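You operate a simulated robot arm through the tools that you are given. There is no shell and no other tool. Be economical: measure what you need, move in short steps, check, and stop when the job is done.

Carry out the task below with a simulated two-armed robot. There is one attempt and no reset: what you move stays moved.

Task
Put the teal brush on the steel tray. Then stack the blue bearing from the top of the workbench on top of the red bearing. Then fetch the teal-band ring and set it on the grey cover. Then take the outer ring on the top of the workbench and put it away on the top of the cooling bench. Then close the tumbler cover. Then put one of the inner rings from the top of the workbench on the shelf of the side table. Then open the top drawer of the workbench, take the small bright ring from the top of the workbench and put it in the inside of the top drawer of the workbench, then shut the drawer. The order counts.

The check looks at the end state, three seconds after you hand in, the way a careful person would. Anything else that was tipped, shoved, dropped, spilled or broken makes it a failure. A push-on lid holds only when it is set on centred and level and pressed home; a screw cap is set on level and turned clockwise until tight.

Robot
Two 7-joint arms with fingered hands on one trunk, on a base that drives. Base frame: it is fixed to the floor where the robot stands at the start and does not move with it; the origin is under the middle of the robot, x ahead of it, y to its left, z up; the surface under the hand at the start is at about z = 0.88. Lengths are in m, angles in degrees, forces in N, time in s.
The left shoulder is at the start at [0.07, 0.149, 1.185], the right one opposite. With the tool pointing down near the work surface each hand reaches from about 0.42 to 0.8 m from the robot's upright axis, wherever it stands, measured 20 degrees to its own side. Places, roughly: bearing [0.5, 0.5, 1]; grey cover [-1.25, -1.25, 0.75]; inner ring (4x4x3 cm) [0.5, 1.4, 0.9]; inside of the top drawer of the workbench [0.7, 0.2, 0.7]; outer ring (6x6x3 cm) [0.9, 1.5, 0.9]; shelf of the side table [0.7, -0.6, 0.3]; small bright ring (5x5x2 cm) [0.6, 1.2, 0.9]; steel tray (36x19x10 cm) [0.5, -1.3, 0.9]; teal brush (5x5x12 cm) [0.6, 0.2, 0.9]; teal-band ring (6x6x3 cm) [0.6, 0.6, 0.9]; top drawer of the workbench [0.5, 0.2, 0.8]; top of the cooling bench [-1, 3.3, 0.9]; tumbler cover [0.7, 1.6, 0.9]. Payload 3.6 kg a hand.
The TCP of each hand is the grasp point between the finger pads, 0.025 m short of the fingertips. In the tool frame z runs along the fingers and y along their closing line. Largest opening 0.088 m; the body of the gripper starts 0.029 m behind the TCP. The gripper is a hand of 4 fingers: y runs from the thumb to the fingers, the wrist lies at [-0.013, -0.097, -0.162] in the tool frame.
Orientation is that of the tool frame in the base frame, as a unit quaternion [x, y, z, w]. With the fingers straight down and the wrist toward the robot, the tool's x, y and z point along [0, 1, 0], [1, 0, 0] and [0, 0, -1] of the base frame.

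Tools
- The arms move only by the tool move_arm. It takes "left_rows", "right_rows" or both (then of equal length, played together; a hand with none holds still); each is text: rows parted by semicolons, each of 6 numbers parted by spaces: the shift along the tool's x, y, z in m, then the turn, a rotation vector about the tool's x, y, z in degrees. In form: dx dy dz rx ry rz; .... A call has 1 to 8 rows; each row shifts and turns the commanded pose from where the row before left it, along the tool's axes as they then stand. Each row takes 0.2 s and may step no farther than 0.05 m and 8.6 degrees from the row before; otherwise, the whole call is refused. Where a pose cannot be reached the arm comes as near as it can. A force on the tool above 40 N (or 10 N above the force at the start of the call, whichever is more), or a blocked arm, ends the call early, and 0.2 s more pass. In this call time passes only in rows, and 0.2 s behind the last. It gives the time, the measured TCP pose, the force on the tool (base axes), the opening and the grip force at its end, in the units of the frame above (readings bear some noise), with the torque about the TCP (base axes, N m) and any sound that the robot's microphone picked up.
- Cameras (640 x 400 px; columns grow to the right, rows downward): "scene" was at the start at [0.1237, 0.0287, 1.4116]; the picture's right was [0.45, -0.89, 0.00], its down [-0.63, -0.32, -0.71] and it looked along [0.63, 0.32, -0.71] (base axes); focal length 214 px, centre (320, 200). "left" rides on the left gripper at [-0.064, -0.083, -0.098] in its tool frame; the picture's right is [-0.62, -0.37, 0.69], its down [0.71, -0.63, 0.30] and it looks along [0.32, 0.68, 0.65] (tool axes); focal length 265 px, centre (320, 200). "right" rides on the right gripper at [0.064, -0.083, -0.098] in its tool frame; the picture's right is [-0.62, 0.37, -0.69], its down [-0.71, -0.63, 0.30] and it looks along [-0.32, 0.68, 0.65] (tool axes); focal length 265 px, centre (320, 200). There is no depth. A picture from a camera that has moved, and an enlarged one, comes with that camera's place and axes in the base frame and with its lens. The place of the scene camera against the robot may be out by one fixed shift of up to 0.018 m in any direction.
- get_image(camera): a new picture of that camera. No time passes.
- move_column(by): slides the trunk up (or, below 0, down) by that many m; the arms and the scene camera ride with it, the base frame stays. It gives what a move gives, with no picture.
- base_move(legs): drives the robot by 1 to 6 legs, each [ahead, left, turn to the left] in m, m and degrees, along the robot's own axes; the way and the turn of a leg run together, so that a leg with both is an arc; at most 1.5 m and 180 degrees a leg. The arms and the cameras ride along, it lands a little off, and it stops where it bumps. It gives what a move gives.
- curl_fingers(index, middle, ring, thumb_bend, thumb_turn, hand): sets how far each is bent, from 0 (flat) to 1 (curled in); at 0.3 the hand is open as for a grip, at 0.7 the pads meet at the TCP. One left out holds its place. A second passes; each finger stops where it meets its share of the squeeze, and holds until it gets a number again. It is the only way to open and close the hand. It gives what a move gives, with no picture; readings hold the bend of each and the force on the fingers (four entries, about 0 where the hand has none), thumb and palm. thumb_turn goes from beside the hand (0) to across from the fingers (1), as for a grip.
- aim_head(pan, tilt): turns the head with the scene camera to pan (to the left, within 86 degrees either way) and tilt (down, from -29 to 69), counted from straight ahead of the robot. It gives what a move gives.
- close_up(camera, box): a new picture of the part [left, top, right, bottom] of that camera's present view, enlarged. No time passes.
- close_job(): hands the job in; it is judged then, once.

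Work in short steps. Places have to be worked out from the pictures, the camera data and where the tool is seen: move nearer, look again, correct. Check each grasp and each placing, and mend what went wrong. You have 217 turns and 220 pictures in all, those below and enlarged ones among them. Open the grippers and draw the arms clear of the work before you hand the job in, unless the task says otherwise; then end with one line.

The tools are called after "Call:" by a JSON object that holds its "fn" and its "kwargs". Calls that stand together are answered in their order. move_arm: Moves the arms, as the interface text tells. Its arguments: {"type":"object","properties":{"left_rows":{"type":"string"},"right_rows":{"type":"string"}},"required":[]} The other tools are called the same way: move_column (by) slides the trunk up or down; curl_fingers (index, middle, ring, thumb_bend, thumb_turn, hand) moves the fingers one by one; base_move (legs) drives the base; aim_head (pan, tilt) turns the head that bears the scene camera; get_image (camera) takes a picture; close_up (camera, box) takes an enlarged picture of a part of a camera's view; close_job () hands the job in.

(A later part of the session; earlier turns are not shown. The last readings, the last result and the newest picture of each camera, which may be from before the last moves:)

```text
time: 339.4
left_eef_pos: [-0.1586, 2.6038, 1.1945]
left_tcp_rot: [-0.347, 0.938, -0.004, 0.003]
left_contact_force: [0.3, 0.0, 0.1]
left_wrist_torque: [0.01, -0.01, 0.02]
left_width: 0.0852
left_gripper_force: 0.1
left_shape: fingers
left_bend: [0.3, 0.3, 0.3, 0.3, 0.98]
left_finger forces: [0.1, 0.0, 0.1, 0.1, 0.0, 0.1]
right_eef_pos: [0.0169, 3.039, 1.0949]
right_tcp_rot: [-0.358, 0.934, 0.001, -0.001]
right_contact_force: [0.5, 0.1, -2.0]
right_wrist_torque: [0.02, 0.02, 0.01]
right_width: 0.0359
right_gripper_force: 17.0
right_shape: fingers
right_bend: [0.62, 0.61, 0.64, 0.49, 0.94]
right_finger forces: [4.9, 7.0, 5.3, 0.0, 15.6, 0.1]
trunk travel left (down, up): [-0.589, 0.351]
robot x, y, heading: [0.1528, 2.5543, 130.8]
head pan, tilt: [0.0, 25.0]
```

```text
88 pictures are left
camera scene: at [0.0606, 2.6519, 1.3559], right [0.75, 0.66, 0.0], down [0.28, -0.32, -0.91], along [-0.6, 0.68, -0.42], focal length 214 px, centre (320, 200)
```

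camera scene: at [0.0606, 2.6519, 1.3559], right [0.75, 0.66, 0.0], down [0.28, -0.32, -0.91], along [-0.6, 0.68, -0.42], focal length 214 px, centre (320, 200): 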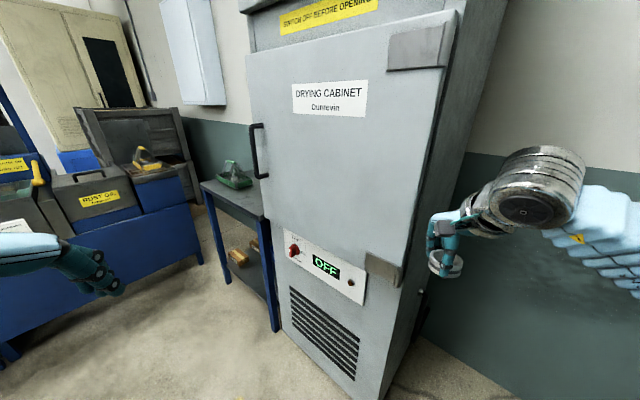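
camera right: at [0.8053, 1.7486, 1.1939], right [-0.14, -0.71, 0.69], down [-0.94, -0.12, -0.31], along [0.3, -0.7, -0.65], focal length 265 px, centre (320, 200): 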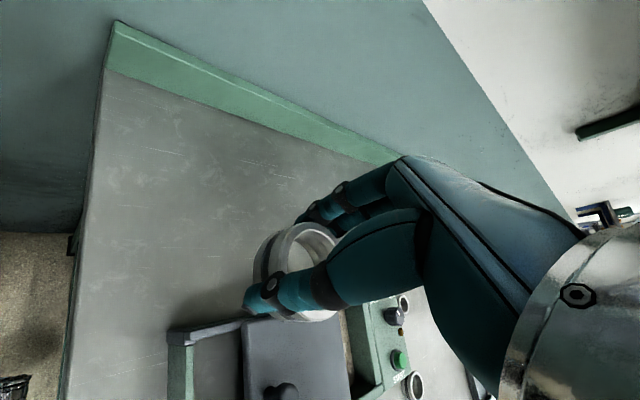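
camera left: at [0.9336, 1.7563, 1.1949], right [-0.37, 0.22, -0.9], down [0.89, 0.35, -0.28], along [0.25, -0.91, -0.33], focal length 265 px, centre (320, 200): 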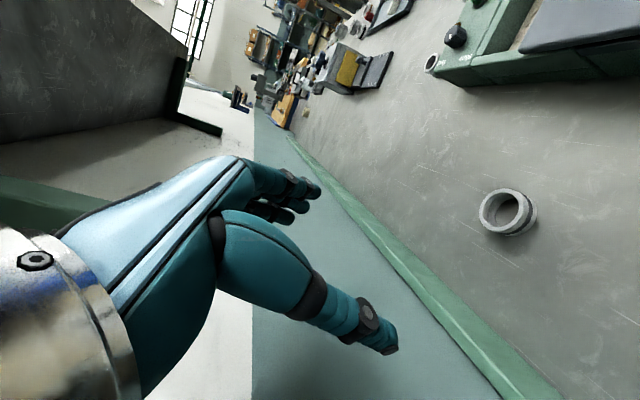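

The cooling bench is the small blue table left of the drying cabinet, front edge y ≈ 3.12. I turn to face it and strafe left in front of it.

Call:
{"fn": "base_move", "kwargs": {"legs": [[0, 0, -41], [0, 1.08, 0]]}}

Call:
{"fn": "aim_head", "kwargs": {"pan": -10, "tilt": 40}}

Call:
{"fn": "get_image", "kwargs": {"camera": "scene"}}

```text
time: 358.1
left_eef_pos: [-1.1295, 2.7953, 1.1946]
left_tcp_rot: [0.003, 1.0, -0.006, 0.002]
left_contact_force: [-0.5, -0.2, 0.0]
left_wrist_torque: [0.01, -0.03, -0.03]
left_width: 0.0852
left_gripper_force: 0.1
left_shape: fingers
left_bend: [0.3, 0.3, 0.3, 0.3, 0.98]
left_finger forces: [0.1, 0.0, 0.1, 0.1, 0.0, 0.0]
right_eef_pos: [-0.7101, 3.0073, 1.0943]
right_tcp_rot: [-0.009, 1.0, 0.001, 0.0]
right_contact_force: [-0.8, 0.0, -1.7]
right_wrist_torque: [0.08, 0.05, 0.0]
right_width: 0.0355
right_gripper_force: 15.4
right_shape: fingers
right_bend: [0.62, 0.61, 0.64, 0.49, 0.94]
right_finger forces: [4.7, 6.5, 5.3, 0.1, 15.2, 0.0]
trunk travel left (down, up): [-0.589, 0.351]
robot x, y, heading: [-0.9251, 2.5482, 90.3]
head pan, tilt: [0.0, 25.0]
```

```text
time: 358.9
left_eef_pos: [-1.1293, 2.7944, 1.1949]
left_tcp_rot: [0.003, 1.0, -0.006, 0.002]
left_contact_force: [-0.3, 0.6, 0.5]
left_wrist_torque: [0.03, 0.0, 0.03]
left_width: 0.085
left_gripper_force: 0.0
left_shape: fingers
left_bend: [0.3, 0.3, 0.3, 0.3, 0.98]
left_finger forces: [0.1, 0.0, 0.0, 0.0, 0.0, 0.1]
right_eef_pos: [-0.7105, 3.0052, 1.0953]
right_tcp_rot: [-0.01, 1.0, 0.001, 0.0]
right_contact_force: [0.6, 0.7, -1.2]
right_wrist_torque: [0.03, 0.0, 0.0]
right_width: 0.0354
right_gripper_force: 15.8
right_shape: fingers
right_bend: [0.62, 0.61, 0.64, 0.49, 0.94]
right_finger forces: [4.6, 6.5, 5.5, 0.0, 15.1, 0.0]
trunk travel left (down, up): [-0.589, 0.351]
robot x, y, heading: [-0.9244, 2.5486, 90.2]
head pan, tilt: [-10.0, 40.0]
```

```text
87 pictures are left
camera scene: at [-0.9102, 2.6752, 1.3327], right [0.99, -0.17, 0.0], down [-0.11, -0.63, -0.77], along [0.13, 0.76, -0.64], focal length 214 px, centre (320, 200)
```

scene: 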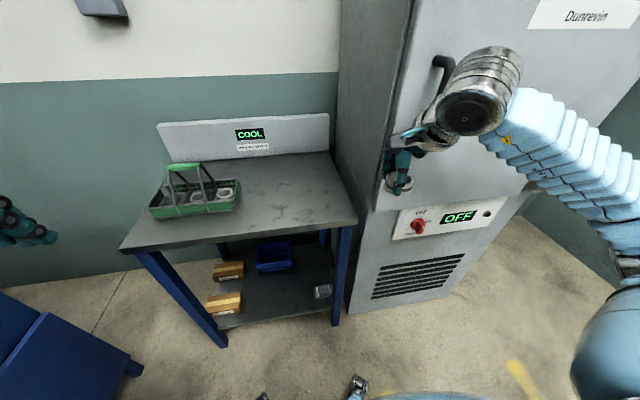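

The cooling bench top is free on its right part. I shift 9 cm forward and 8 cm left, then bring the ring over [-0.92, 3.25].

Call:
{"fn": "base_move", "kwargs": {"legs": [[0.09, 0.08, 0]]}}

Call:
{"fn": "move_arm", "kwargs": {"right_rows": "0.032 0.035 0 0 0 0;0.032 0.035 0 0 0 0;0.032 0.035 0 0 0 0;0.032 0.035 0 0 0 0;0 0.015 0.04 0 0 0;0 0 0.04 0 0 0"}}

Call:
{"fn": "get_image", "kwargs": {"camera": "scene"}}

Call:
{"fn": "get_image", "kwargs": {"camera": "right"}}

```text
time: 360.7
left_eef_pos: [-1.2075, 2.8797, 1.1958]
left_tcp_rot: [0.003, 1.0, -0.005, 0.001]
left_contact_force: [0.1, 0.3, 0.5]
left_wrist_torque: [0.04, 0.02, 0.02]
left_width: 0.0853
left_gripper_force: 0.0
left_shape: fingers
left_bend: [0.3, 0.3, 0.3, 0.3, 0.98]
left_finger forces: [0.0, 0.0, 0.0, 0.0, 0.0, 0.1]
right_eef_pos: [-0.7879, 3.092, 1.0957]
right_tcp_rot: [-0.009, 1.0, 0.001, -0.001]
right_contact_force: [1.0, 0.2, -1.1]
right_wrist_torque: [0.05, 0.0, 0.0]
right_width: 0.0352
right_gripper_force: 16.0
right_shape: fingers
right_bend: [0.62, 0.61, 0.64, 0.49, 0.94]
right_finger forces: [4.6, 6.5, 5.3, 0.1, 15.1, 0.0]
trunk travel left (down, up): [-0.589, 0.351]
robot x, y, heading: [-1.0049, 2.6364, 90.4]
head pan, tilt: [-10.0, 40.0]
```

```text
time: 362.1
left_eef_pos: [-1.2069, 2.8813, 1.1954]
left_tcp_rot: [0.002, 1.0, -0.005, 0.001]
left_contact_force: [-0.6, 0.6, -0.3]
left_wrist_torque: [-0.03, 0.01, 0.0]
left_width: 0.0852
left_gripper_force: 0.1
left_shape: fingers
left_bend: [0.3, 0.3, 0.3, 0.3, 0.98]
left_finger forces: [0.1, 0.0, 0.0, 0.0, 0.0, 0.0]
right_eef_pos: [-0.921, 3.2466, 1.0161]
right_tcp_rot: [-0.009, 1.0, 0.001, 0.0]
right_contact_force: [0.1, 1.1, -1.0]
right_wrist_torque: [0.0, -0.03, -0.01]
right_width: 0.0352
right_gripper_force: 15.7
right_shape: fingers
right_bend: [0.62, 0.61, 0.64, 0.49, 0.94]
right_finger forces: [4.3, 6.4, 5.4, 0.0, 14.8, 0.0]
trunk travel left (down, up): [-0.589, 0.351]
robot x, y, heading: [-1.0066, 2.6421, 90.3]
head pan, tilt: [-10.0, 40.0]
```

```text
86 pictures are left
camera scene: at [-0.9935, 2.7663, 1.3327], right [0.99, -0.17, 0.0], down [-0.11, -0.63, -0.77], along [0.13, 0.75, -0.64], focal length 214 px, centre (320, 200)
```

scene: 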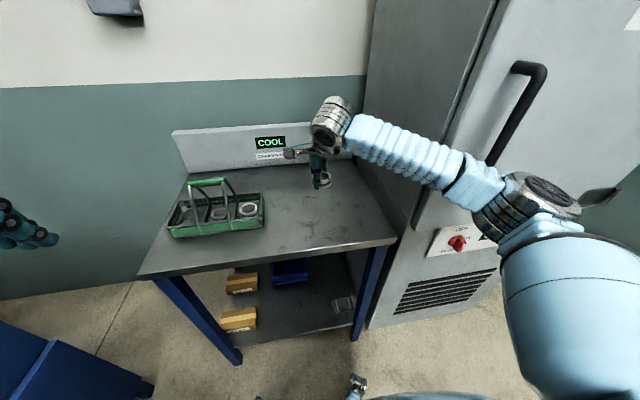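

```text
85 pictures are left
camera right: at [-0.9825, 3.1624, 1.1135], right [0.61, 0.38, 0.69], down [0.73, -0.62, -0.31], along [0.31, 0.69, -0.65], focal length 265 px, centre (320, 200)
```

right: 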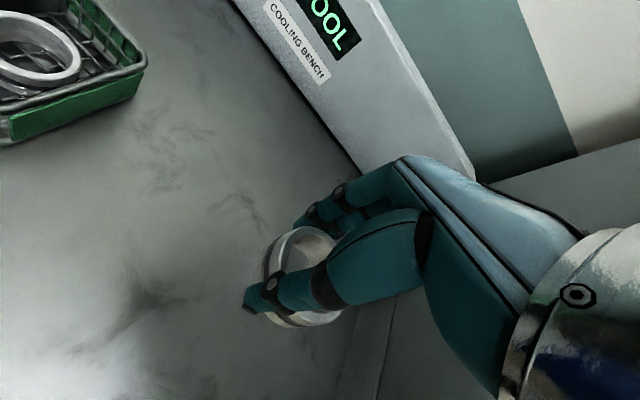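

The sign confirms the cooling bench. I lower toward its top.

Call:
{"fn": "move_arm", "kwargs": {"right_rows": "0 0 0.04 0 0 0;0 0 0.03 0 0 0;0 0 0.015 0 0 0"}}

Call:
{"fn": "get_image", "kwargs": {"camera": "right"}}

```text
time: 362.9
left_eef_pos: [-1.2089, 2.8805, 1.1949]
left_tcp_rot: [0.003, 1.0, -0.005, 0.002]
left_contact_force: [1.3, 0.3, 0.9]
left_wrist_torque: [-0.02, 0.02, 0.0]
left_width: 0.0852
left_gripper_force: 0.1
left_shape: fingers
left_bend: [0.3, 0.3, 0.3, 0.3, 0.98]
left_finger forces: [0.0, 0.0, 0.1, 0.0, 0.0, 0.0]
right_eef_pos: [-0.9209, 3.2453, 0.9299]
right_tcp_rot: [-0.009, 1.0, 0.001, 0.001]
right_contact_force: [-0.7, 0.1, -1.2]
right_wrist_torque: [0.03, -0.02, -0.03]
right_width: 0.0355
right_gripper_force: 15.2
right_shape: fingers
right_bend: [0.62, 0.62, 0.64, 0.49, 0.94]
right_finger forces: [4.5, 6.3, 5.4, 0.1, 14.8, 0.1]
trunk travel left (down, up): [-0.589, 0.351]
robot x, y, heading: [-1.0084, 2.6393, 90.4]
head pan, tilt: [-10.0, 40.0]
```

```text
84 pictures are left
camera right: at [-0.9826, 3.1618, 1.0277], right [0.61, 0.38, 0.69], down [0.73, -0.62, -0.31], along [0.31, 0.69, -0.65], focal length 265 px, centre (320, 200)
```

right: 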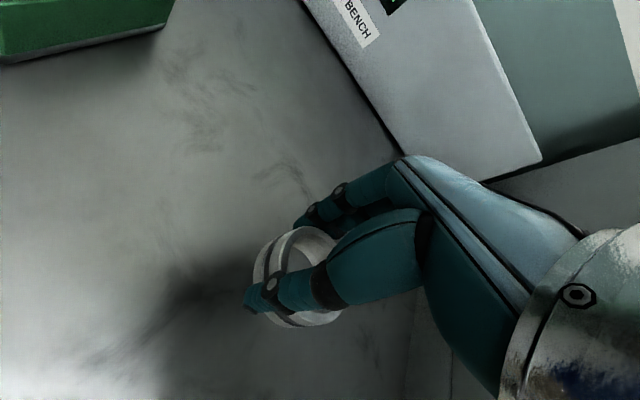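

Close now; I lower in 3 mm rows.

Call:
{"fn": "move_arm", "kwargs": {"right_rows": "0 0 0.004 0 0 0;0 0 0.004 0 0 0;0 0 0.003 0 0 0;0 0 0.003 0 0 0"}}

Call:
{"fn": "move_arm", "kwargs": {"right_rows": "0 0 0.002 0 0 0;0 0 0.002 0 0 0"}}

```text
time: 363.9
left_eef_pos: [-1.2092, 2.8794, 1.1938]
left_tcp_rot: [0.002, 1.0, -0.004, 0.001]
left_contact_force: [-0.4, -0.4, 0.3]
left_wrist_torque: [0.01, 0.03, -0.02]
left_width: 0.0853
left_gripper_force: 0.1
left_shape: fingers
left_bend: [0.3, 0.3, 0.3, 0.3, 0.98]
left_finger forces: [0.0, 0.0, 0.1, 0.0, 0.0, 0.0]
right_eef_pos: [-0.9205, 3.2469, 0.916]
right_tcp_rot: [-0.009, 1.0, 0.001, 0.0]
right_contact_force: [0.0, -0.3, -1.6]
right_wrist_torque: [-0.02, 0.04, -0.02]
right_width: 0.0355
right_gripper_force: 15.4
right_shape: fingers
right_bend: [0.62, 0.62, 0.64, 0.49, 0.94]
right_finger forces: [4.4, 6.3, 5.5, 0.1, 14.7, 0.0]
trunk travel left (down, up): [-0.589, 0.351]
robot x, y, heading: [-1.0088, 2.6407, 90.1]
head pan, tilt: [-10.0, 40.0]
```

```text
time: 364.5
left_eef_pos: [-1.2091, 2.8812, 1.1938]
left_tcp_rot: [0.003, 1.0, -0.006, 0.002]
left_contact_force: [-0.9, -0.2, 0.0]
left_wrist_torque: [0.02, -0.01, 0.05]
left_width: 0.0853
left_gripper_force: 0.1
left_shape: fingers
left_bend: [0.3, 0.3, 0.3, 0.3, 0.98]
left_finger forces: [0.0, 0.0, 0.0, 0.0, 0.0, 0.0]
right_eef_pos: [-0.9208, 3.247, 0.9132]
right_tcp_rot: [-0.009, 1.0, 0.001, 0.0]
right_contact_force: [-0.4, 0.3, -0.2]
right_wrist_torque: [0.03, 0.02, 0.01]
right_width: 0.0352
right_gripper_force: 15.4
right_shape: fingers
right_bend: [0.62, 0.62, 0.64, 0.49, 0.94]
right_finger forces: [4.4, 6.2, 5.4, 0.0, 14.7, 0.0]
trunk travel left (down, up): [-0.589, 0.351]
robot x, y, heading: [-1.0097, 2.6416, 90.3]
head pan, tilt: [-10.0, 40.0]
```

The force just began to change. A few more small steps.

Call:
{"fn": "move_arm", "kwargs": {"right_rows": "0 0 0.0015 0 0 0;0 0 0.0015 0 0 0"}}

Call:
{"fn": "close_up", "kwargs": {"camera": "scene", "box": [280, 130, 380, 230]}}

```text
time: 365.1
left_eef_pos: [-1.2096, 2.8812, 1.1946]
left_tcp_rot: [0.003, 1.0, -0.005, 0.002]
left_contact_force: [-0.2, 0.0, -0.1]
left_wrist_torque: [0.03, 0.02, -0.03]
left_width: 0.0849
left_gripper_force: 0.0
left_shape: fingers
left_bend: [0.3, 0.3, 0.3, 0.3, 0.98]
left_finger forces: [0.0, 0.0, 0.0, 0.1, 0.0, 0.0]
right_eef_pos: [-0.9195, 3.2459, 0.9091]
right_tcp_rot: [-0.008, 1.0, 0.001, 0.0]
right_contact_force: [-1.1, 0.2, -0.9]
right_wrist_torque: [0.05, -0.01, 0.02]
right_width: 0.0354
right_gripper_force: 15.1
right_shape: fingers
right_bend: [0.62, 0.62, 0.64, 0.49, 0.94]
right_finger forces: [4.4, 6.3, 5.5, 0.0, 14.7, 0.0]
trunk travel left (down, up): [-0.589, 0.351]
robot x, y, heading: [-1.0091, 2.6421, 90.4]
head pan, tilt: [-10.0, 40.0]
```

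```text
4.00 times, centred on (330, 180) of scene
camera zoom: at [-0.9938, 2.7661, 1.3327], right [0.99, -0.17, 0.0], down [-0.11, -0.63, -0.77], along [0.13, 0.75, -0.64], focal length 858 px, centre (280, 280)
```

zoom: 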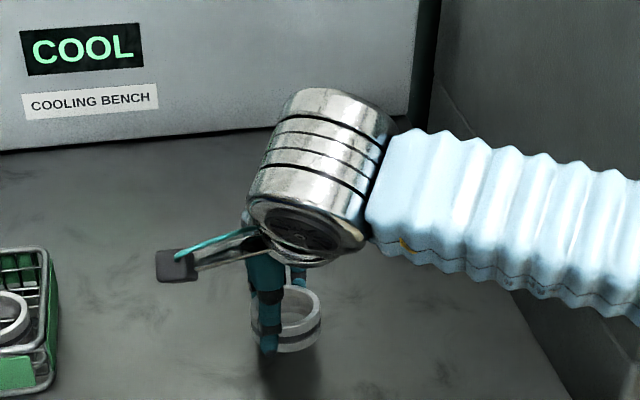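

The shadow shows a gap still; I continue down.

Call:
{"fn": "move_arm", "kwargs": {"right_rows": "0 0 0.003 0 0 0;0 0 0.003 0 0 0;0 0 0.003 0 0 0"}}

Call:
{"fn": "move_arm", "kwargs": {"right_rows": "0 0 0.002 0 0 0;0 0 0.002 0 0 0;0 0 0.002 0 0 0"}}

Call:
{"fn": "close_up", "kwargs": {"camera": "scene", "box": [280, 130, 380, 230]}}

```text
time: 365.9
left_eef_pos: [-1.2088, 2.881, 1.1936]
left_tcp_rot: [0.003, 1.0, -0.005, 0.001]
left_contact_force: [0.7, -0.8, 0.4]
left_wrist_torque: [-0.03, -0.01, -0.03]
left_width: 0.085
left_gripper_force: 0.1
left_shape: fingers
left_bend: [0.3, 0.3, 0.3, 0.3, 0.98]
left_finger forces: [0.0, 0.1, 0.1, 0.0, 0.0, 0.1]
right_eef_pos: [-0.9202, 3.2464, 0.9009]
right_tcp_rot: [-0.009, 1.0, 0.0, 0.0]
right_contact_force: [0.7, -0.2, -2.1]
right_wrist_torque: [0.01, -0.02, -0.04]
right_width: 0.0352
right_gripper_force: 15.6
right_shape: fingers
right_bend: [0.62, 0.62, 0.64, 0.49, 0.94]
right_finger forces: [4.4, 6.2, 5.3, 0.0, 14.7, 0.0]
trunk travel left (down, up): [-0.589, 0.351]
robot x, y, heading: [-1.0061, 2.6377, 89.9]
head pan, tilt: [-10.0, 40.0]
```

```text
time: 366.7
left_eef_pos: [-1.2095, 2.8806, 1.1946]
left_tcp_rot: [0.003, 1.0, -0.005, 0.001]
left_contact_force: [0.0, -0.5, -0.2]
left_wrist_torque: [0.01, 0.0, 0.0]
left_width: 0.0851
left_gripper_force: 0.0
left_shape: fingers
left_bend: [0.3, 0.3, 0.3, 0.3, 0.98]
left_finger forces: [0.0, 0.1, 0.0, 0.0, 0.0, 0.1]
right_eef_pos: [-0.9204, 3.2457, 0.8938]
right_tcp_rot: [-0.009, 1.0, 0.0, 0.001]
right_contact_force: [-0.2, 0.1, -1.4]
right_wrist_torque: [0.01, -0.01, 0.02]
right_width: 0.0351
right_gripper_force: 15.3
right_shape: fingers
right_bend: [0.62, 0.62, 0.64, 0.49, 0.94]
right_finger forces: [4.4, 6.3, 5.4, 0.0, 14.7, 0.0]
trunk travel left (down, up): [-0.589, 0.351]
robot x, y, heading: [-1.0097, 2.6408, 90.2]
head pan, tilt: [-10.0, 40.0]
```

```text
4.00 times, centred on (330, 180) of scene
camera zoom: at [-0.9938, 2.7661, 1.3327], right [0.99, -0.17, 0.0], down [-0.11, -0.63, -0.77], along [0.13, 0.75, -0.64], focal length 858 px, centre (280, 280)
```

zoom: 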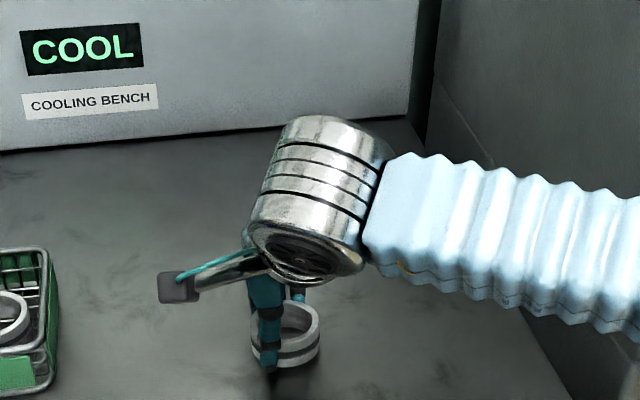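

Nearly there.

Call:
{"fn": "move_arm", "kwargs": {"right_rows": "0 0 0.002 0 0 0;0 0 0.002 0 0 0;0 0 0.002 0 0 0"}}

Call:
{"fn": "move_arm", "kwargs": {"right_rows": "0 0 0.002 0 0 0;0 0 0.002 0 0 0"}}

Call:
{"fn": "close_up", "kwargs": {"camera": "scene", "box": [300, 170, 370, 240]}}

```text
time: 367.5
left_eef_pos: [-1.2085, 2.8782, 1.196]
left_tcp_rot: [0.003, 1.0, -0.004, 0.002]
left_contact_force: [0.4, 0.6, 0.3]
left_wrist_torque: [0.01, 0.02, 0.02]
left_width: 0.0851
left_gripper_force: 0.0
left_shape: fingers
left_bend: [0.3, 0.3, 0.3, 0.3, 0.98]
left_finger forces: [0.1, 0.1, 0.0, 0.0, 0.1, 0.0]
right_eef_pos: [-0.9217, 3.2451, 0.8905]
right_tcp_rot: [-0.009, 1.0, 0.003, 0.0]
right_contact_force: [2.1, -0.4, 9.9]
right_wrist_torque: [0.09, -0.03, -0.03]
right_width: 0.0351
right_gripper_force: 17.1
right_shape: fingers
right_bend: [0.63, 0.61, 0.64, 0.49, 0.94]
right_finger forces: [5.0, 7.3, 5.9, 0.1, 17.3, 0.0]
trunk travel left (down, up): [-0.589, 0.351]
robot x, y, heading: [-1.0084, 2.6394, 90.3]
head pan, tilt: [-10.0, 40.0]
```

```text
time: 368.1
left_eef_pos: [-1.2087, 2.8756, 1.1956]
left_tcp_rot: [0.003, 1.0, -0.003, 0.002]
left_contact_force: [0.1, 0.7, -0.4]
left_wrist_torque: [0.02, -0.03, 0.0]
left_width: 0.0849
left_gripper_force: 0.1
left_shape: fingers
left_bend: [0.3, 0.3, 0.3, 0.3, 0.98]
left_finger forces: [0.0, 0.0, 0.0, 0.1, 0.1, 0.0]
right_eef_pos: [-0.9211, 3.2463, 0.8897]
right_tcp_rot: [-0.009, 1.0, 0.006, -0.001]
right_contact_force: [1.6, 3.5, 22.5]
right_wrist_torque: [0.18, -0.13, 0.05]
right_width: 0.0356
right_gripper_force: 20.9
right_shape: fingers
right_bend: [0.63, 0.61, 0.64, 0.49, 0.94]
right_finger forces: [5.6, 8.8, 7.3, 0.1, 19.6, 0.0]
trunk travel left (down, up): [-0.589, 0.351]
robot x, y, heading: [-1.0103, 2.6396, 90.4]
head pan, tilt: [-10.0, 40.0]
```

```text
5.71 times, centred on (335, 205) of scene
camera zoom: at [-0.994, 2.7624, 1.3334], right [0.99, -0.17, 0.0], down [-0.11, -0.63, -0.77], along [0.13, 0.76, -0.64], focal length 1226 px, centre (234, 171)
```

zoom: 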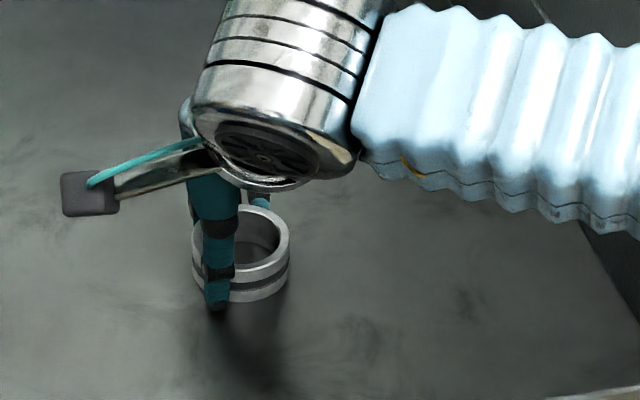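

Ring is on the bench (22 N). I ease off 3 mm and open the hand.

Call:
{"fn": "move_arm", "kwargs": {"right_rows": "0 0 -0.003 0 0 0"}}

Call:
{"fn": "curl_fingers", "kwargs": {"hand": "right", "index": 0.35, "middle": 0.35, "ring": 0.35, "thumb_bend": 0.35}}

Call:
{"fn": "move_arm", "kwargs": {"right_rows": "0 0 -0.01 0 0 0;0 0 -0.03 0 0 0;0 0 -0.05 0 0 0;0 0 -0.05 0 0 0;0 0 -0.05 0 0 0;0 -0.04 0 0 0 0;0 -0.04 0 0 0 0;0 -0.04 0 0 0 0"}}

Call:
{"fn": "get_image", "kwargs": {"camera": "scene"}}

```text
time: 368.5
left_eef_pos: [-1.2092, 2.8789, 1.1948]
left_tcp_rot: [0.003, 1.0, -0.005, 0.002]
left_contact_force: [-1.0, 0.4, 0.9]
left_wrist_torque: [-0.01, 0.02, 0.0]
left_width: 0.0852
left_gripper_force: 0.1
left_shape: fingers
left_bend: [0.3, 0.3, 0.3, 0.3, 0.98]
left_finger forces: [0.0, 0.0, 0.0, 0.1, 0.0, 0.0]
right_eef_pos: [-0.9214, 3.2453, 0.8899]
right_tcp_rot: [-0.009, 1.0, 0.004, 0.0]
right_contact_force: [0.3, 4.0, 17.0]
right_wrist_torque: [0.28, -0.14, 0.02]
right_width: 0.0351
right_gripper_force: 20.6
right_shape: fingers
right_bend: [0.63, 0.61, 0.64, 0.49, 0.94]
right_finger forces: [6.1, 9.0, 7.5, 0.0, 18.0, 0.0]
trunk travel left (down, up): [-0.589, 0.351]
robot x, y, heading: [-1.0087, 2.6385, 90.4]
head pan, tilt: [-10.0, 40.0]
```

```text
time: 369.5
left_eef_pos: [-1.209, 2.8807, 1.1949]
left_tcp_rot: [0.002, 1.0, -0.006, 0.001]
left_contact_force: [0.1, -0.4, 0.5]
left_wrist_torque: [-0.01, 0.01, 0.0]
left_width: 0.0851
left_gripper_force: 0.0
left_shape: fingers
left_bend: [0.3, 0.3, 0.3, 0.3, 0.98]
left_finger forces: [0.0, 0.0, 0.0, 0.0, 0.0, 0.0]
right_eef_pos: [-0.9203, 3.2462, 0.8875]
right_tcp_rot: [-0.009, 1.0, 0.002, 0.001]
right_contact_force: [0.3, -1.0, 2.1]
right_wrist_torque: [0.05, 0.02, -0.02]
right_width: 0.0741
right_gripper_force: 1.3
right_shape: fingers
right_bend: [0.35, 0.36, 0.35, 0.35, 0.97]
right_finger forces: [0.0, 2.4, 0.0, 0.0, 0.4, 0.0]
trunk travel left (down, up): [-0.589, 0.351]
robot x, y, heading: [-1.0084, 2.641, 90.1]
head pan, tilt: [-10.0, 40.0]
```

```text
time: 371.3
left_eef_pos: [-1.209, 2.8791, 1.1939]
left_tcp_rot: [0.003, 1.0, -0.005, 0.001]
left_contact_force: [0.1, 0.4, 0.3]
left_wrist_torque: [0.02, -0.02, -0.03]
left_width: 0.0853
left_gripper_force: 0.1
left_shape: fingers
left_bend: [0.3, 0.3, 0.3, 0.3, 0.98]
left_finger forces: [0.0, 0.1, 0.0, 0.0, 0.0, 0.1]
right_eef_pos: [-0.9179, 3.1247, 1.0773]
right_tcp_rot: [-0.009, 1.0, 0.001, 0.0]
right_contact_force: [-0.6, -0.1, -0.1]
right_wrist_torque: [0.04, 0.0, -0.01]
right_width: 0.0744
right_gripper_force: 0.0
right_shape: fingers
right_bend: [0.35, 0.35, 0.35, 0.35, 0.97]
right_finger forces: [0.0, 0.0, 0.0, 0.0, 0.0, 0.0]
trunk travel left (down, up): [-0.589, 0.351]
robot x, y, heading: [-1.0097, 2.6415, 90.1]
head pan, tilt: [-10.0, 40.0]
```

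```text
80 pictures are left
camera scene: at [-0.9942, 2.7648, 1.3328], right [0.99, -0.17, 0.0], down [-0.11, -0.63, -0.77], along [0.13, 0.76, -0.64], focal length 214 px, centre (320, 200)
```

scene: 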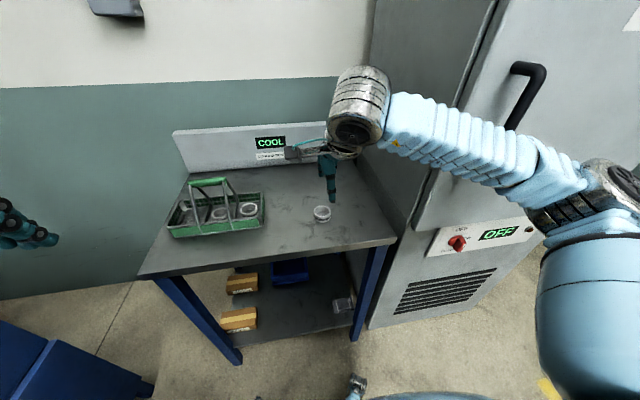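

The outer ring stands on the cooling bench. Now back to the workbench front for the tumbler cover.

Call:
{"fn": "base_move", "kwargs": {"legs": [[-0.25, 0, 0], [0, 0, -90], [0.65, 0, 0], [0, -0.98, 0], [0.3, 0, 0]]}}

Call:
{"fn": "aim_head", "kwargs": {"pan": 15, "tilt": 40}}

Call:
{"fn": "get_image", "kwargs": {"camera": "scene"}}

```text
time: 409.6
left_eef_pos: [0.1782, 1.6144, 1.1946]
left_tcp_rot: [0.712, 0.702, -0.004, -0.003]
left_contact_force: [0.6, -0.1, 0.8]
left_wrist_torque: [0.0, -0.01, -0.03]
left_width: 0.0852
left_gripper_force: 0.1
left_shape: fingers
left_bend: [0.3, 0.3, 0.3, 0.3, 0.98]
left_finger forces: [0.0, 0.1, 0.1, 0.0, 0.1, 0.0]
right_eef_pos: [0.4201, 1.3203, 1.0771]
right_tcp_rot: [0.704, 0.71, 0.001, 0.0]
right_contact_force: [-0.4, -0.4, -1.1]
right_wrist_torque: [0.03, 0.01, -0.02]
right_width: 0.074
right_gripper_force: 0.0
right_shape: fingers
right_bend: [0.35, 0.35, 0.35, 0.35, 0.97]
right_finger forces: [0.0, 0.0, 0.0, 0.1, 0.0, 0.0]
trunk travel left (down, up): [-0.589, 0.351]
robot x, y, heading: [-0.0651, 1.4143, 0.1]
head pan, tilt: [-10.0, 40.0]
```

```text
time: 410.4
left_eef_pos: [0.1765, 1.6168, 1.1947]
left_tcp_rot: [0.712, 0.702, -0.006, -0.003]
left_contact_force: [-0.2, -0.1, -0.5]
left_wrist_torque: [0.01, 0.02, -0.01]
left_width: 0.0851
left_gripper_force: 0.0
left_shape: fingers
left_bend: [0.3, 0.3, 0.3, 0.3, 0.98]
left_finger forces: [0.0, 0.1, 0.1, 0.0, 0.0, 0.0]
right_eef_pos: [0.4197, 1.3233, 1.0771]
right_tcp_rot: [0.704, 0.71, 0.002, 0.001]
right_contact_force: [0.6, 0.2, -0.2]
right_wrist_torque: [0.03, 0.01, -0.03]
right_width: 0.0743
right_gripper_force: 0.2
right_shape: fingers
right_bend: [0.35, 0.35, 0.35, 0.35, 0.97]
right_finger forces: [0.0, 0.0, 0.1, 0.1, 0.0, 0.1]
trunk travel left (down, up): [-0.589, 0.351]
robot x, y, heading: [-0.0662, 1.4213, -0.0]
head pan, tilt: [15.0, 40.0]
```

```text
79 pictures are left
camera scene: at [0.0699, 1.4314, 1.3327], right [0.25, -0.97, 0.0], down [-0.62, -0.16, -0.77], along [0.74, 0.19, -0.64], focal length 214 px, centre (320, 200)
```

scene: 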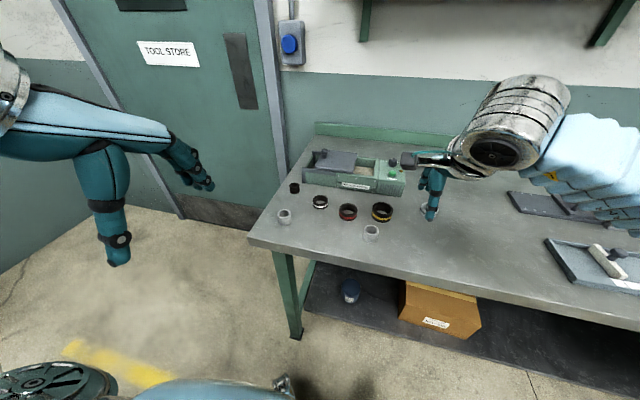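

I zoom on the tumbler.

Call:
{"fn": "close_up", "kwargs": {"camera": "scene", "box": [260, 130, 430, 250]}}

```text
3.33 times, centred on (345, 190) of scene
camera zoom: at [0.0699, 1.4314, 1.3327], right [0.25, -0.97, 0.0], down [-0.62, -0.16, -0.77], along [0.74, 0.19, -0.64], focal length 715 px, centre (237, 233)
```

zoom: 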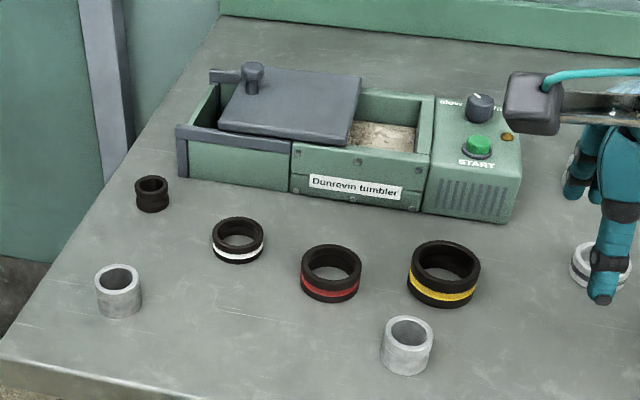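

The cover plate must slide about 6–7 cm to the right (−y) by its knob, at about [0.72, 1.588, 0.985]. I bring the left hand forward and pull the right one back.

Call:
{"fn": "move_arm", "kwargs": {"left_rows": "-0.003 0.047 0 0 0 0;-0.003 0.047 0 0 0 0;-0.003 0.047 0 0 0 0;-0.003 0.047 0 0 0 0;-0.003 0.047 0 0 0 0;-0.003 0.047 0 0 0 0;-0.003 0.047 0 0 0 0;-0.003 0.047 0 0 0 0", "right_rows": "-0.01 -0.015 0 0 0 0;-0.01 -0.015 0 0 0 0;-0.01 -0.015 0 0 0 0;-0.01 -0.015 0 0 0 0;-0.01 -0.015 0 0 0 0;-0.01 -0.015 0 0 0 0;-0.01 -0.015 0 0 0 0;-0.01 -0.015 0 0 0 0"}}

Call:
{"fn": "base_move", "kwargs": {"legs": [[0.135, 0, 0]]}}

Call:
{"fn": "get_image", "kwargs": {"camera": "left"}}

```text
time: 412.2
left_eef_pos: [0.5575, 1.5875, 1.1889]
left_tcp_rot: [0.712, 0.702, -0.006, -0.002]
left_contact_force: [-0.7, 0.2, -0.4]
left_wrist_torque: [-0.01, 0.02, -0.02]
left_width: 0.0854
left_gripper_force: 0.1
left_shape: fingers
left_bend: [0.3, 0.3, 0.3, 0.3, 0.98]
left_finger forces: [0.0, 0.1, 0.1, 0.1, 0.0, 0.0]
right_eef_pos: [0.3057, 1.2429, 1.0772]
right_tcp_rot: [0.704, 0.71, 0.0, -0.001]
right_contact_force: [0.5, 1.2, -0.7]
right_wrist_torque: [-0.01, 0.02, 0.01]
right_width: 0.0744
right_gripper_force: 0.1
right_shape: fingers
right_bend: [0.35, 0.35, 0.35, 0.35, 0.97]
right_finger forces: [0.0, 0.0, 0.0, 0.1, 0.0, 0.0]
trunk travel left (down, up): [-0.589, 0.351]
robot x, y, heading: [-0.0612, 1.4155, -0.1]
head pan, tilt: [15.0, 40.0]
```

```text
time: 414.6
left_eef_pos: [0.6894, 1.5908, 1.1891]
left_tcp_rot: [0.711, 0.703, -0.005, -0.002]
left_contact_force: [-0.4, 0.2, -0.7]
left_wrist_torque: [0.01, 0.03, 0.01]
left_width: 0.0853
left_gripper_force: 0.1
left_shape: fingers
left_bend: [0.3, 0.3, 0.3, 0.3, 0.98]
left_finger forces: [0.0, 0.1, 0.0, 0.0, 0.0, 0.0]
right_eef_pos: [0.4388, 1.2438, 1.0799]
right_tcp_rot: [0.703, 0.711, -0.001, 0.0]
right_contact_force: [0.4, 0.2, 0.4]
right_wrist_torque: [-0.02, 0.04, 0.0]
right_width: 0.0742
right_gripper_force: 0.0
right_shape: fingers
right_bend: [0.35, 0.35, 0.35, 0.35, 0.97]
right_finger forces: [0.0, 0.1, 0.0, 0.0, 0.1, 0.0]
trunk travel left (down, up): [-0.589, 0.351]
robot x, y, heading: [0.0739, 1.4205, -0.2]
head pan, tilt: [15.0, 40.0]
```

```text
77 pictures are left
camera left: at [0.6059, 1.526, 1.2888], right [-0.38, -0.62, -0.69], down [-0.62, 0.72, -0.3], along [0.68, 0.31, -0.66], focal length 265 px, centre (320, 200)
```

left: 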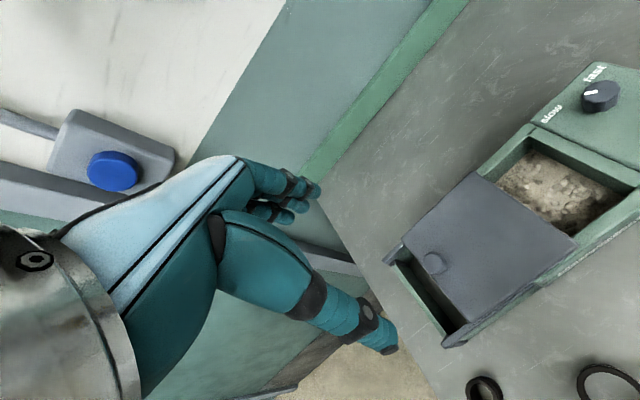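

Knob at [0.717, 1.589]. I move over it and go down to just above.

Call:
{"fn": "move_arm", "kwargs": {"left_rows": "-0.001 0.027 0.02 0 0 0;0 0 0.045 0 0 0;0 0 0.045 0 0 0;0 0 0.045 0 0 0"}}

Call:
{"fn": "get_image", "kwargs": {"camera": "left"}}

```text
time: 415.6
left_eef_pos: [0.7168, 1.5877, 1.031]
left_tcp_rot: [0.712, 0.703, -0.005, -0.004]
left_contact_force: [0.0, -0.2, -0.4]
left_wrist_torque: [0.0, 0.03, 0.02]
left_width: 0.085
left_gripper_force: 0.1
left_shape: fingers
left_bend: [0.3, 0.3, 0.3, 0.3, 0.98]
left_finger forces: [0.0, 0.1, 0.0, 0.0, 0.1, 0.0]
right_eef_pos: [0.4422, 1.2422, 1.079]
right_tcp_rot: [0.703, 0.711, -0.003, -0.001]
right_contact_force: [-1.3, 0.0, -0.5]
right_wrist_torque: [0.01, 0.02, 0.02]
right_width: 0.0745
right_gripper_force: 0.0
right_shape: fingers
right_bend: [0.35, 0.35, 0.35, 0.35, 0.97]
right_finger forces: [0.1, 0.1, 0.1, 0.0, 0.1, 0.0]
trunk travel left (down, up): [-0.589, 0.351]
robot x, y, heading: [0.0753, 1.4171, -0.1]
head pan, tilt: [15.0, 40.0]
```

```text
76 pictures are left
camera left: at [0.6344, 1.5232, 1.1312], right [-0.38, -0.62, -0.69], down [-0.63, 0.72, -0.3], along [0.68, 0.31, -0.66], focal length 265 px, centre (320, 200)
```

left: 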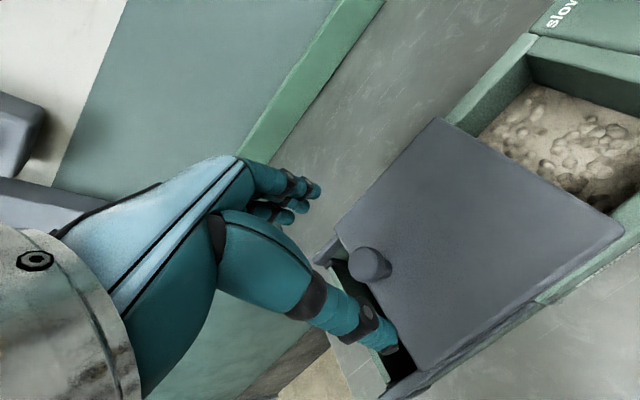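

The knob lies between thumb and fingers. I lower 3.8 cm and close on it.

Call:
{"fn": "move_arm", "kwargs": {"left_rows": "0 -0.002 0.015 0 0 0;0 0 0.015 0 0 0;0 0 0.008 0 0 0"}}

Call:
{"fn": "curl_fingers", "kwargs": {"hand": "left", "index": 0.66, "middle": 0.66, "ring": 0.66, "thumb_bend": 0.66}}

Call:
{"fn": "get_image", "kwargs": {"camera": "left"}}

Call:
{"fn": "close_up", "kwargs": {"camera": "scene", "box": [240, 120, 440, 260]}}

```text
time: 416.4
left_eef_pos: [0.7085, 1.5856, 0.9979]
left_tcp_rot: [0.711, 0.703, -0.005, -0.002]
left_contact_force: [0.1, -0.7, 0.2]
left_wrist_torque: [-0.01, 0.0, 0.01]
left_width: 0.0854
left_gripper_force: 0.2
left_shape: fingers
left_bend: [0.3, 0.3, 0.3, 0.3, 0.98]
left_finger forces: [0.1, 0.1, 0.0, 0.0, 0.0, 0.0]
right_eef_pos: [0.4373, 1.242, 1.0809]
right_tcp_rot: [0.703, 0.711, 0.0, -0.001]
right_contact_force: [-0.4, 0.0, -0.5]
right_wrist_torque: [-0.01, -0.02, 0.01]
right_width: 0.0742
right_gripper_force: 0.1
right_shape: fingers
right_bend: [0.35, 0.35, 0.35, 0.35, 0.97]
right_finger forces: [0.1, 0.0, 0.0, 0.0, 0.0, 0.1]
trunk travel left (down, up): [-0.589, 0.351]
robot x, y, heading: [0.0758, 1.4157, -0.3]
head pan, tilt: [15.0, 40.0]
```

```text
time: 417.4
left_eef_pos: [0.7121, 1.5874, 0.9963]
left_tcp_rot: [0.711, 0.703, -0.005, -0.003]
left_contact_force: [8.7, 0.6, 0.1]
left_wrist_torque: [0.01, -0.22, -0.03]
left_width: 0.0111
left_gripper_force: 4.1
left_shape: fingers
left_bend: [0.62, 0.6, 0.66, 0.66, 0.98]
left_finger forces: [2.3, 6.2, 0.0, 0.0, 0.1, 0.0]
right_eef_pos: [0.4404, 1.2414, 1.0802]
right_tcp_rot: [0.703, 0.711, 0.0, -0.002]
right_contact_force: [0.1, 0.2, 0.3]
right_wrist_torque: [-0.01, 0.04, -0.01]
right_width: 0.0743
right_gripper_force: 0.0
right_shape: fingers
right_bend: [0.35, 0.35, 0.35, 0.35, 0.97]
right_finger forces: [0.0, 0.0, 0.1, 0.1, 0.0, 0.1]
trunk travel left (down, up): [-0.589, 0.351]
robot x, y, heading: [0.0734, 1.4179, -0.1]
head pan, tilt: [15.0, 40.0]
```

```text
75 pictures are left
camera left: at [0.6297, 1.5222, 1.0957], right [-0.38, -0.62, -0.69], down [-0.62, 0.72, -0.3], along [0.68, 0.31, -0.66], focal length 265 px, centre (320, 200)
```

left: 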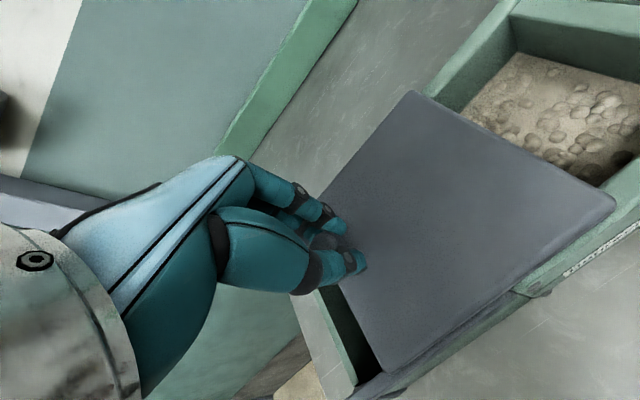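

```text
2.86 times, centred on (340, 190) of scene
camera zoom: at [0.2095, 1.4305, 1.3325], right [0.26, -0.97, 0.0], down [-0.62, -0.16, -0.77], along [0.74, 0.2, -0.64], focal length 613 px, centre (263, 229)
```

zoom: 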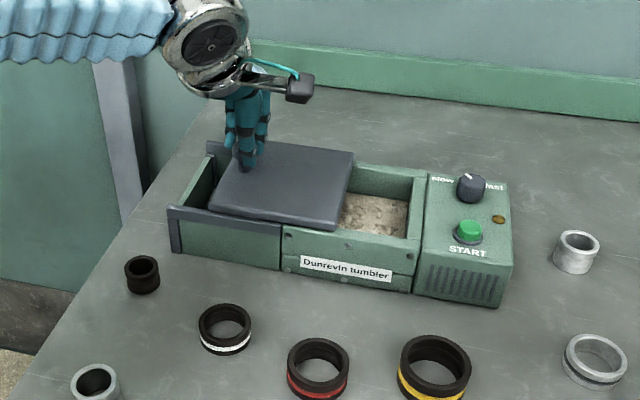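

Fingers are round the knob. I close the thumb too, then slide it toward −y in steps.

Call:
{"fn": "curl_fingers", "kwargs": {"hand": "left", "thumb_bend": 0.75, "ring": 0.75}}

Call:
{"fn": "move_arm", "kwargs": {"left_rows": "-0.008 0 0 0 0 0;-0.01 0 0 0 0 0;-0.01 0 0 0 0 0;-0.01 0 0 0 0 0"}}

Call:
{"fn": "close_up", "kwargs": {"camera": "scene", "box": [240, 120, 440, 260]}}

```text
time: 418.4
left_eef_pos: [0.7114, 1.5862, 0.996]
left_tcp_rot: [0.711, 0.703, -0.005, -0.003]
left_contact_force: [5.3, -0.5, 0.5]
left_wrist_torque: [0.02, -0.14, -0.08]
left_width: 0.0053
left_gripper_force: 6.1
left_shape: fingers
left_bend: [0.62, 0.59, 0.75, 0.72, 0.97]
left_finger forces: [2.4, 6.2, 0.3, 0.0, 2.9, 0.0]
right_eef_pos: [0.4395, 1.2411, 1.0796]
right_tcp_rot: [0.704, 0.711, 0.0, -0.001]
right_contact_force: [-0.1, 0.8, 0.4]
right_wrist_torque: [0.0, -0.04, 0.01]
right_width: 0.0743
right_gripper_force: 0.1
right_shape: fingers
right_bend: [0.35, 0.35, 0.35, 0.35, 0.97]
right_finger forces: [0.0, 0.0, 0.0, 0.0, 0.1, 0.0]
trunk travel left (down, up): [-0.589, 0.351]
robot x, y, heading: [0.0774, 1.4151, -0.3]
head pan, tilt: [15.0, 40.0]
```

```text
time: 419.4
left_eef_pos: [0.7124, 1.5485, 0.9964]
left_tcp_rot: [0.711, 0.703, -0.005, -0.002]
left_contact_force: [7.8, 0.6, 0.7]
left_wrist_torque: [-0.01, -0.24, -0.06]
left_width: 0.0048
left_gripper_force: 5.9
left_shape: fingers
left_bend: [0.62, 0.59, 0.75, 0.73, 0.97]
left_finger forces: [2.8, 7.3, 0.2, 0.0, 2.3, 0.0]
right_eef_pos: [0.4402, 1.2405, 1.0783]
right_tcp_rot: [0.703, 0.711, -0.001, -0.001]
right_contact_force: [-0.2, 0.5, -0.2]
right_wrist_torque: [-0.02, 0.01, -0.02]
right_width: 0.0744
right_gripper_force: 0.0
right_shape: fingers
right_bend: [0.35, 0.35, 0.35, 0.35, 0.97]
right_finger forces: [0.0, 0.0, 0.0, 0.0, 0.0, 0.0]
trunk travel left (down, up): [-0.589, 0.351]
robot x, y, heading: [0.0754, 1.4191, -0.1]
head pan, tilt: [15.0, 40.0]
```

```text
2.86 times, centred on (340, 190) of scene
camera zoom: at [0.2094, 1.4302, 1.3325], right [0.26, -0.97, 0.0], down [-0.62, -0.16, -0.77], along [0.74, 0.2, -0.64], focal length 613 px, centre (263, 229)
```

zoom: 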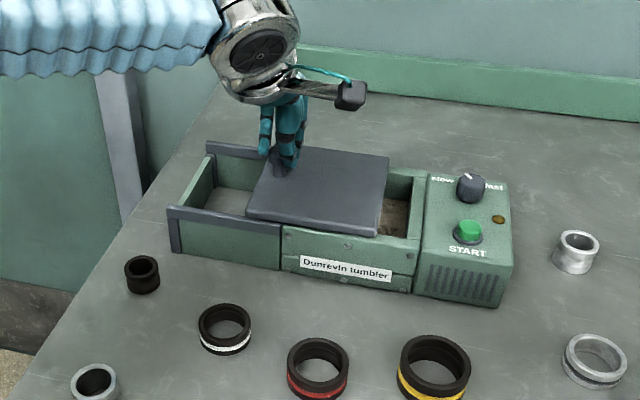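

The cover slides with the hand. I continue toward the closed stop.

Call:
{"fn": "move_arm", "kwargs": {"left_rows": "-0.01 0 0 0 0 0;-0.01 0 0 0 0 0;-0.008 0 0 0 0 0;-0.004 0 0 0 0 0"}}

Call:
{"fn": "close_up", "kwargs": {"camera": "scene", "box": [240, 120, 440, 260]}}

```text
time: 420.4
left_eef_pos: [0.7059, 1.5234, 0.9976]
left_tcp_rot: [0.711, 0.703, -0.005, -0.001]
left_contact_force: [13.4, 1.8, 2.0]
left_wrist_torque: [0.07, -0.36, -0.06]
left_width: 0.0022
left_gripper_force: 7.6
left_shape: fingers
left_bend: [0.6, 0.55, 0.75, 0.75, 0.97]
left_finger forces: [3.8, 10.9, 0.0, 0.1, 0.1, 0.0]
left hand out of reach, approached as far as the arm can: row 3
right_eef_pos: [0.4419, 1.2418, 1.0787]
right_tcp_rot: [0.703, 0.711, 0.0, -0.001]
right_contact_force: [-0.1, -0.5, 0.7]
right_wrist_torque: [-0.02, -0.02, -0.02]
right_width: 0.0744
right_gripper_force: 0.1
right_shape: fingers
right_bend: [0.35, 0.35, 0.35, 0.35, 0.97]
right_finger forces: [0.0, 0.0, 0.0, 0.1, 0.0, 0.1]
trunk travel left (down, up): [-0.589, 0.351]
robot x, y, heading: [0.0747, 1.4172, -0.2]
head pan, tilt: [15.0, 40.0]
```

```text
2.86 times, centred on (340, 190) of scene
camera zoom: at [0.2107, 1.4304, 1.3324], right [0.26, -0.97, 0.0], down [-0.62, -0.16, -0.76], along [0.74, 0.2, -0.64], focal length 613 px, centre (263, 229)
```

zoom: 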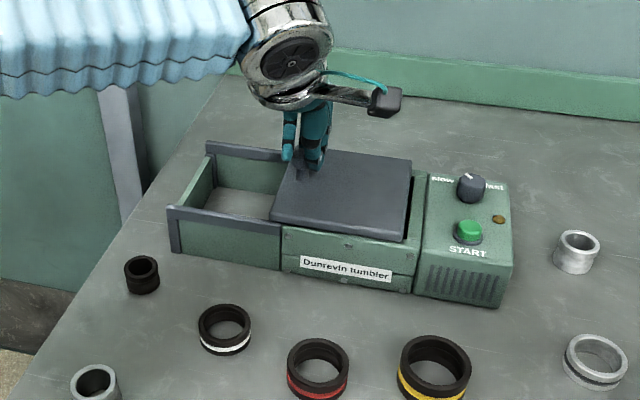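

Nearly closed, about 1 cm left; the arm is at its limit, so I ease back slightly in x while sliding on.

Call:
{"fn": "move_arm", "kwargs": {"left_rows": "-0.005 -0.004 0 0 0 0;-0.005 -0.002 0 0 0 0;-0.004 0 0 0 0 0"}}

Call:
{"fn": "close_up", "kwargs": {"camera": "scene", "box": [300, 140, 400, 220]}}

```text
time: 421.2
left_eef_pos: [0.6947, 1.5125, 0.9967]
left_tcp_rot: [0.712, 0.702, -0.005, -0.002]
left_contact_force: [16.1, 0.4, 4.4]
left_wrist_torque: [0.13, -0.51, -0.09]
left_width: 0.0003
left_gripper_force: 8.3
left_shape: fingers
left_bend: [0.65, 0.48, 0.75, 0.75, 0.97]
left_finger forces: [1.9, 14.9, 0.1, 0.0, 0.0, 0.0]
left hand out of reach, approached as far as the arm can: row 1, 3
right_eef_pos: [0.4409, 1.2417, 1.0793]
right_tcp_rot: [0.704, 0.711, -0.001, -0.001]
right_contact_force: [0.5, -0.2, -0.9]
right_wrist_torque: [0.02, -0.04, -0.02]
right_width: 0.0741
right_gripper_force: 0.0
right_shape: fingers
right_bend: [0.35, 0.35, 0.35, 0.35, 0.97]
right_finger forces: [0.0, 0.0, 0.0, 0.0, 0.1, 0.1]
trunk travel left (down, up): [-0.589, 0.351]
robot x, y, heading: [0.0764, 1.4175, -0.1]
head pan, tilt: [15.0, 40.0]
```

```text
5.00 times, centred on (350, 180) of scene
camera zoom: at [0.2109, 1.4306, 1.3324], right [0.26, -0.97, 0.0], down [-0.62, -0.16, -0.76], along [0.74, 0.2, -0.64], focal length 1072 px, centre (170, 300)
```

zoom: 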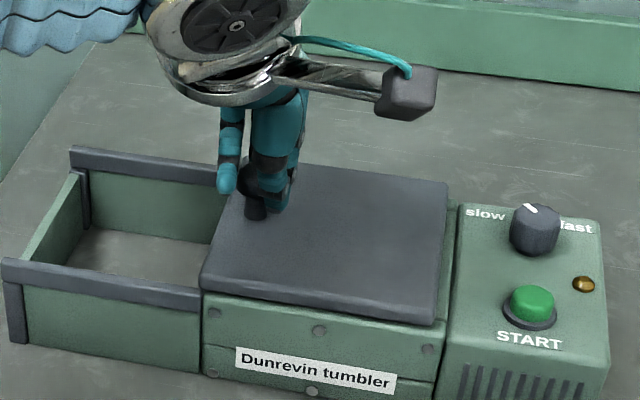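

The cover nearly covers the opening. I release the knob and view to decide whether it has reached its stop.

Call:
{"fn": "curl_fingers", "kwargs": {"hand": "left", "index": 0.3, "middle": 0.3, "ring": 0.3, "thumb_bend": 0.3}}

Call:
{"fn": "move_arm", "kwargs": {"left_rows": "0 0 -0.03 0 0 0;0 0 -0.04 0 0 0;0 0 -0.04 0 0 0;0.04 -0.01 0 0 0 0"}}

Call:
{"fn": "close_up", "kwargs": {"camera": "scene", "box": [290, 130, 420, 220]}}

Call:
{"fn": "get_image", "kwargs": {"camera": "left"}}

```text
time: 422.2
left_eef_pos: [0.6931, 1.5113, 0.9981]
left_tcp_rot: [0.712, 0.702, -0.005, -0.002]
left_contact_force: [0.3, -0.3, -0.8]
left_wrist_torque: [0.01, -0.02, 0.0]
left_width: 0.0846
left_gripper_force: 0.1
left_shape: fingers
left_bend: [0.3, 0.3, 0.3, 0.3, 0.97]
left_finger forces: [0.0, 0.0, 0.0, 0.0, 0.1, 0.1]
right_eef_pos: [0.4385, 1.2407, 1.08]
right_tcp_rot: [0.703, 0.711, 0.0, 0.0]
right_contact_force: [0.5, -0.9, 0.3]
right_wrist_torque: [-0.02, 0.04, 0.01]
right_width: 0.0742
right_gripper_force: 0.1
right_shape: fingers
right_bend: [0.35, 0.35, 0.35, 0.35, 0.97]
right_finger forces: [0.1, 0.1, 0.0, 0.0, 0.0, 0.0]
trunk travel left (down, up): [-0.589, 0.351]
robot x, y, heading: [0.0746, 1.4158, -0.3]
head pan, tilt: [15.0, 40.0]
```

```text
time: 423.2
left_eef_pos: [0.6777, 1.5593, 1.0984]
left_tcp_rot: [0.711, 0.703, -0.005, 0.0]
left_contact_force: [0.7, 0.1, -0.2]
left_wrist_torque: [-0.01, 0.03, 0.01]
left_width: 0.0843
left_gripper_force: 0.0
left_shape: fingers
left_bend: [0.3, 0.3, 0.3, 0.3, 0.97]
left_finger forces: [0.0, 0.0, 0.0, 0.0, 0.1, 0.0]
left hand out of reach, approached as far as the arm can: row 3
right_eef_pos: [0.4364, 1.2446, 1.0813]
right_tcp_rot: [0.704, 0.711, -0.001, 0.002]
right_contact_force: [-0.2, 0.3, 0.1]
right_wrist_torque: [-0.06, 0.0, -0.05]
right_width: 0.0743
right_gripper_force: 0.0
right_shape: fingers
right_bend: [0.35, 0.35, 0.35, 0.35, 0.97]
right_finger forces: [0.1, 0.0, 0.0, 0.0, 0.1, 0.0]
trunk travel left (down, up): [-0.589, 0.351]
robot x, y, heading: [0.0754, 1.4208, -0.4]
head pan, tilt: [15.0, 40.0]
```

```text
4.44 times, centred on (355, 175) of scene
camera zoom: at [0.2045, 1.4334, 1.333], right [0.26, -0.97, 0.0], down [-0.62, -0.17, -0.77], along [0.74, 0.19, -0.64], focal length 953 px, centre (164, 311)
```

zoom: 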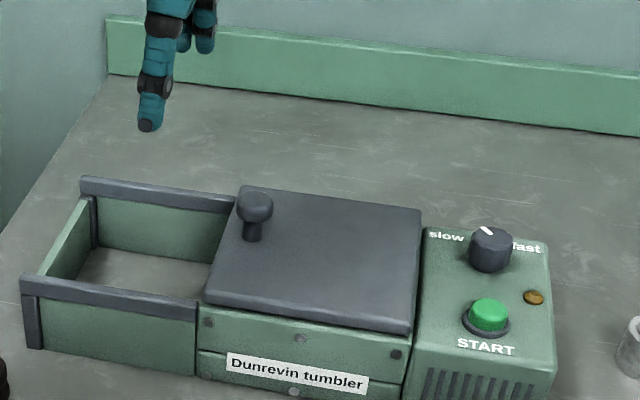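

```text
69 pictures are left
camera left: at [0.5943, 1.496, 1.1981], right [-0.38, -0.62, -0.69], down [-0.62, 0.72, -0.3], along [0.68, 0.31, -0.66], focal length 265 px, centre (320, 200)
```

left: 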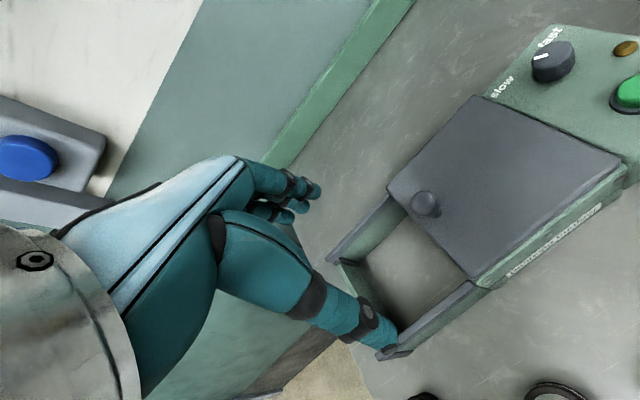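

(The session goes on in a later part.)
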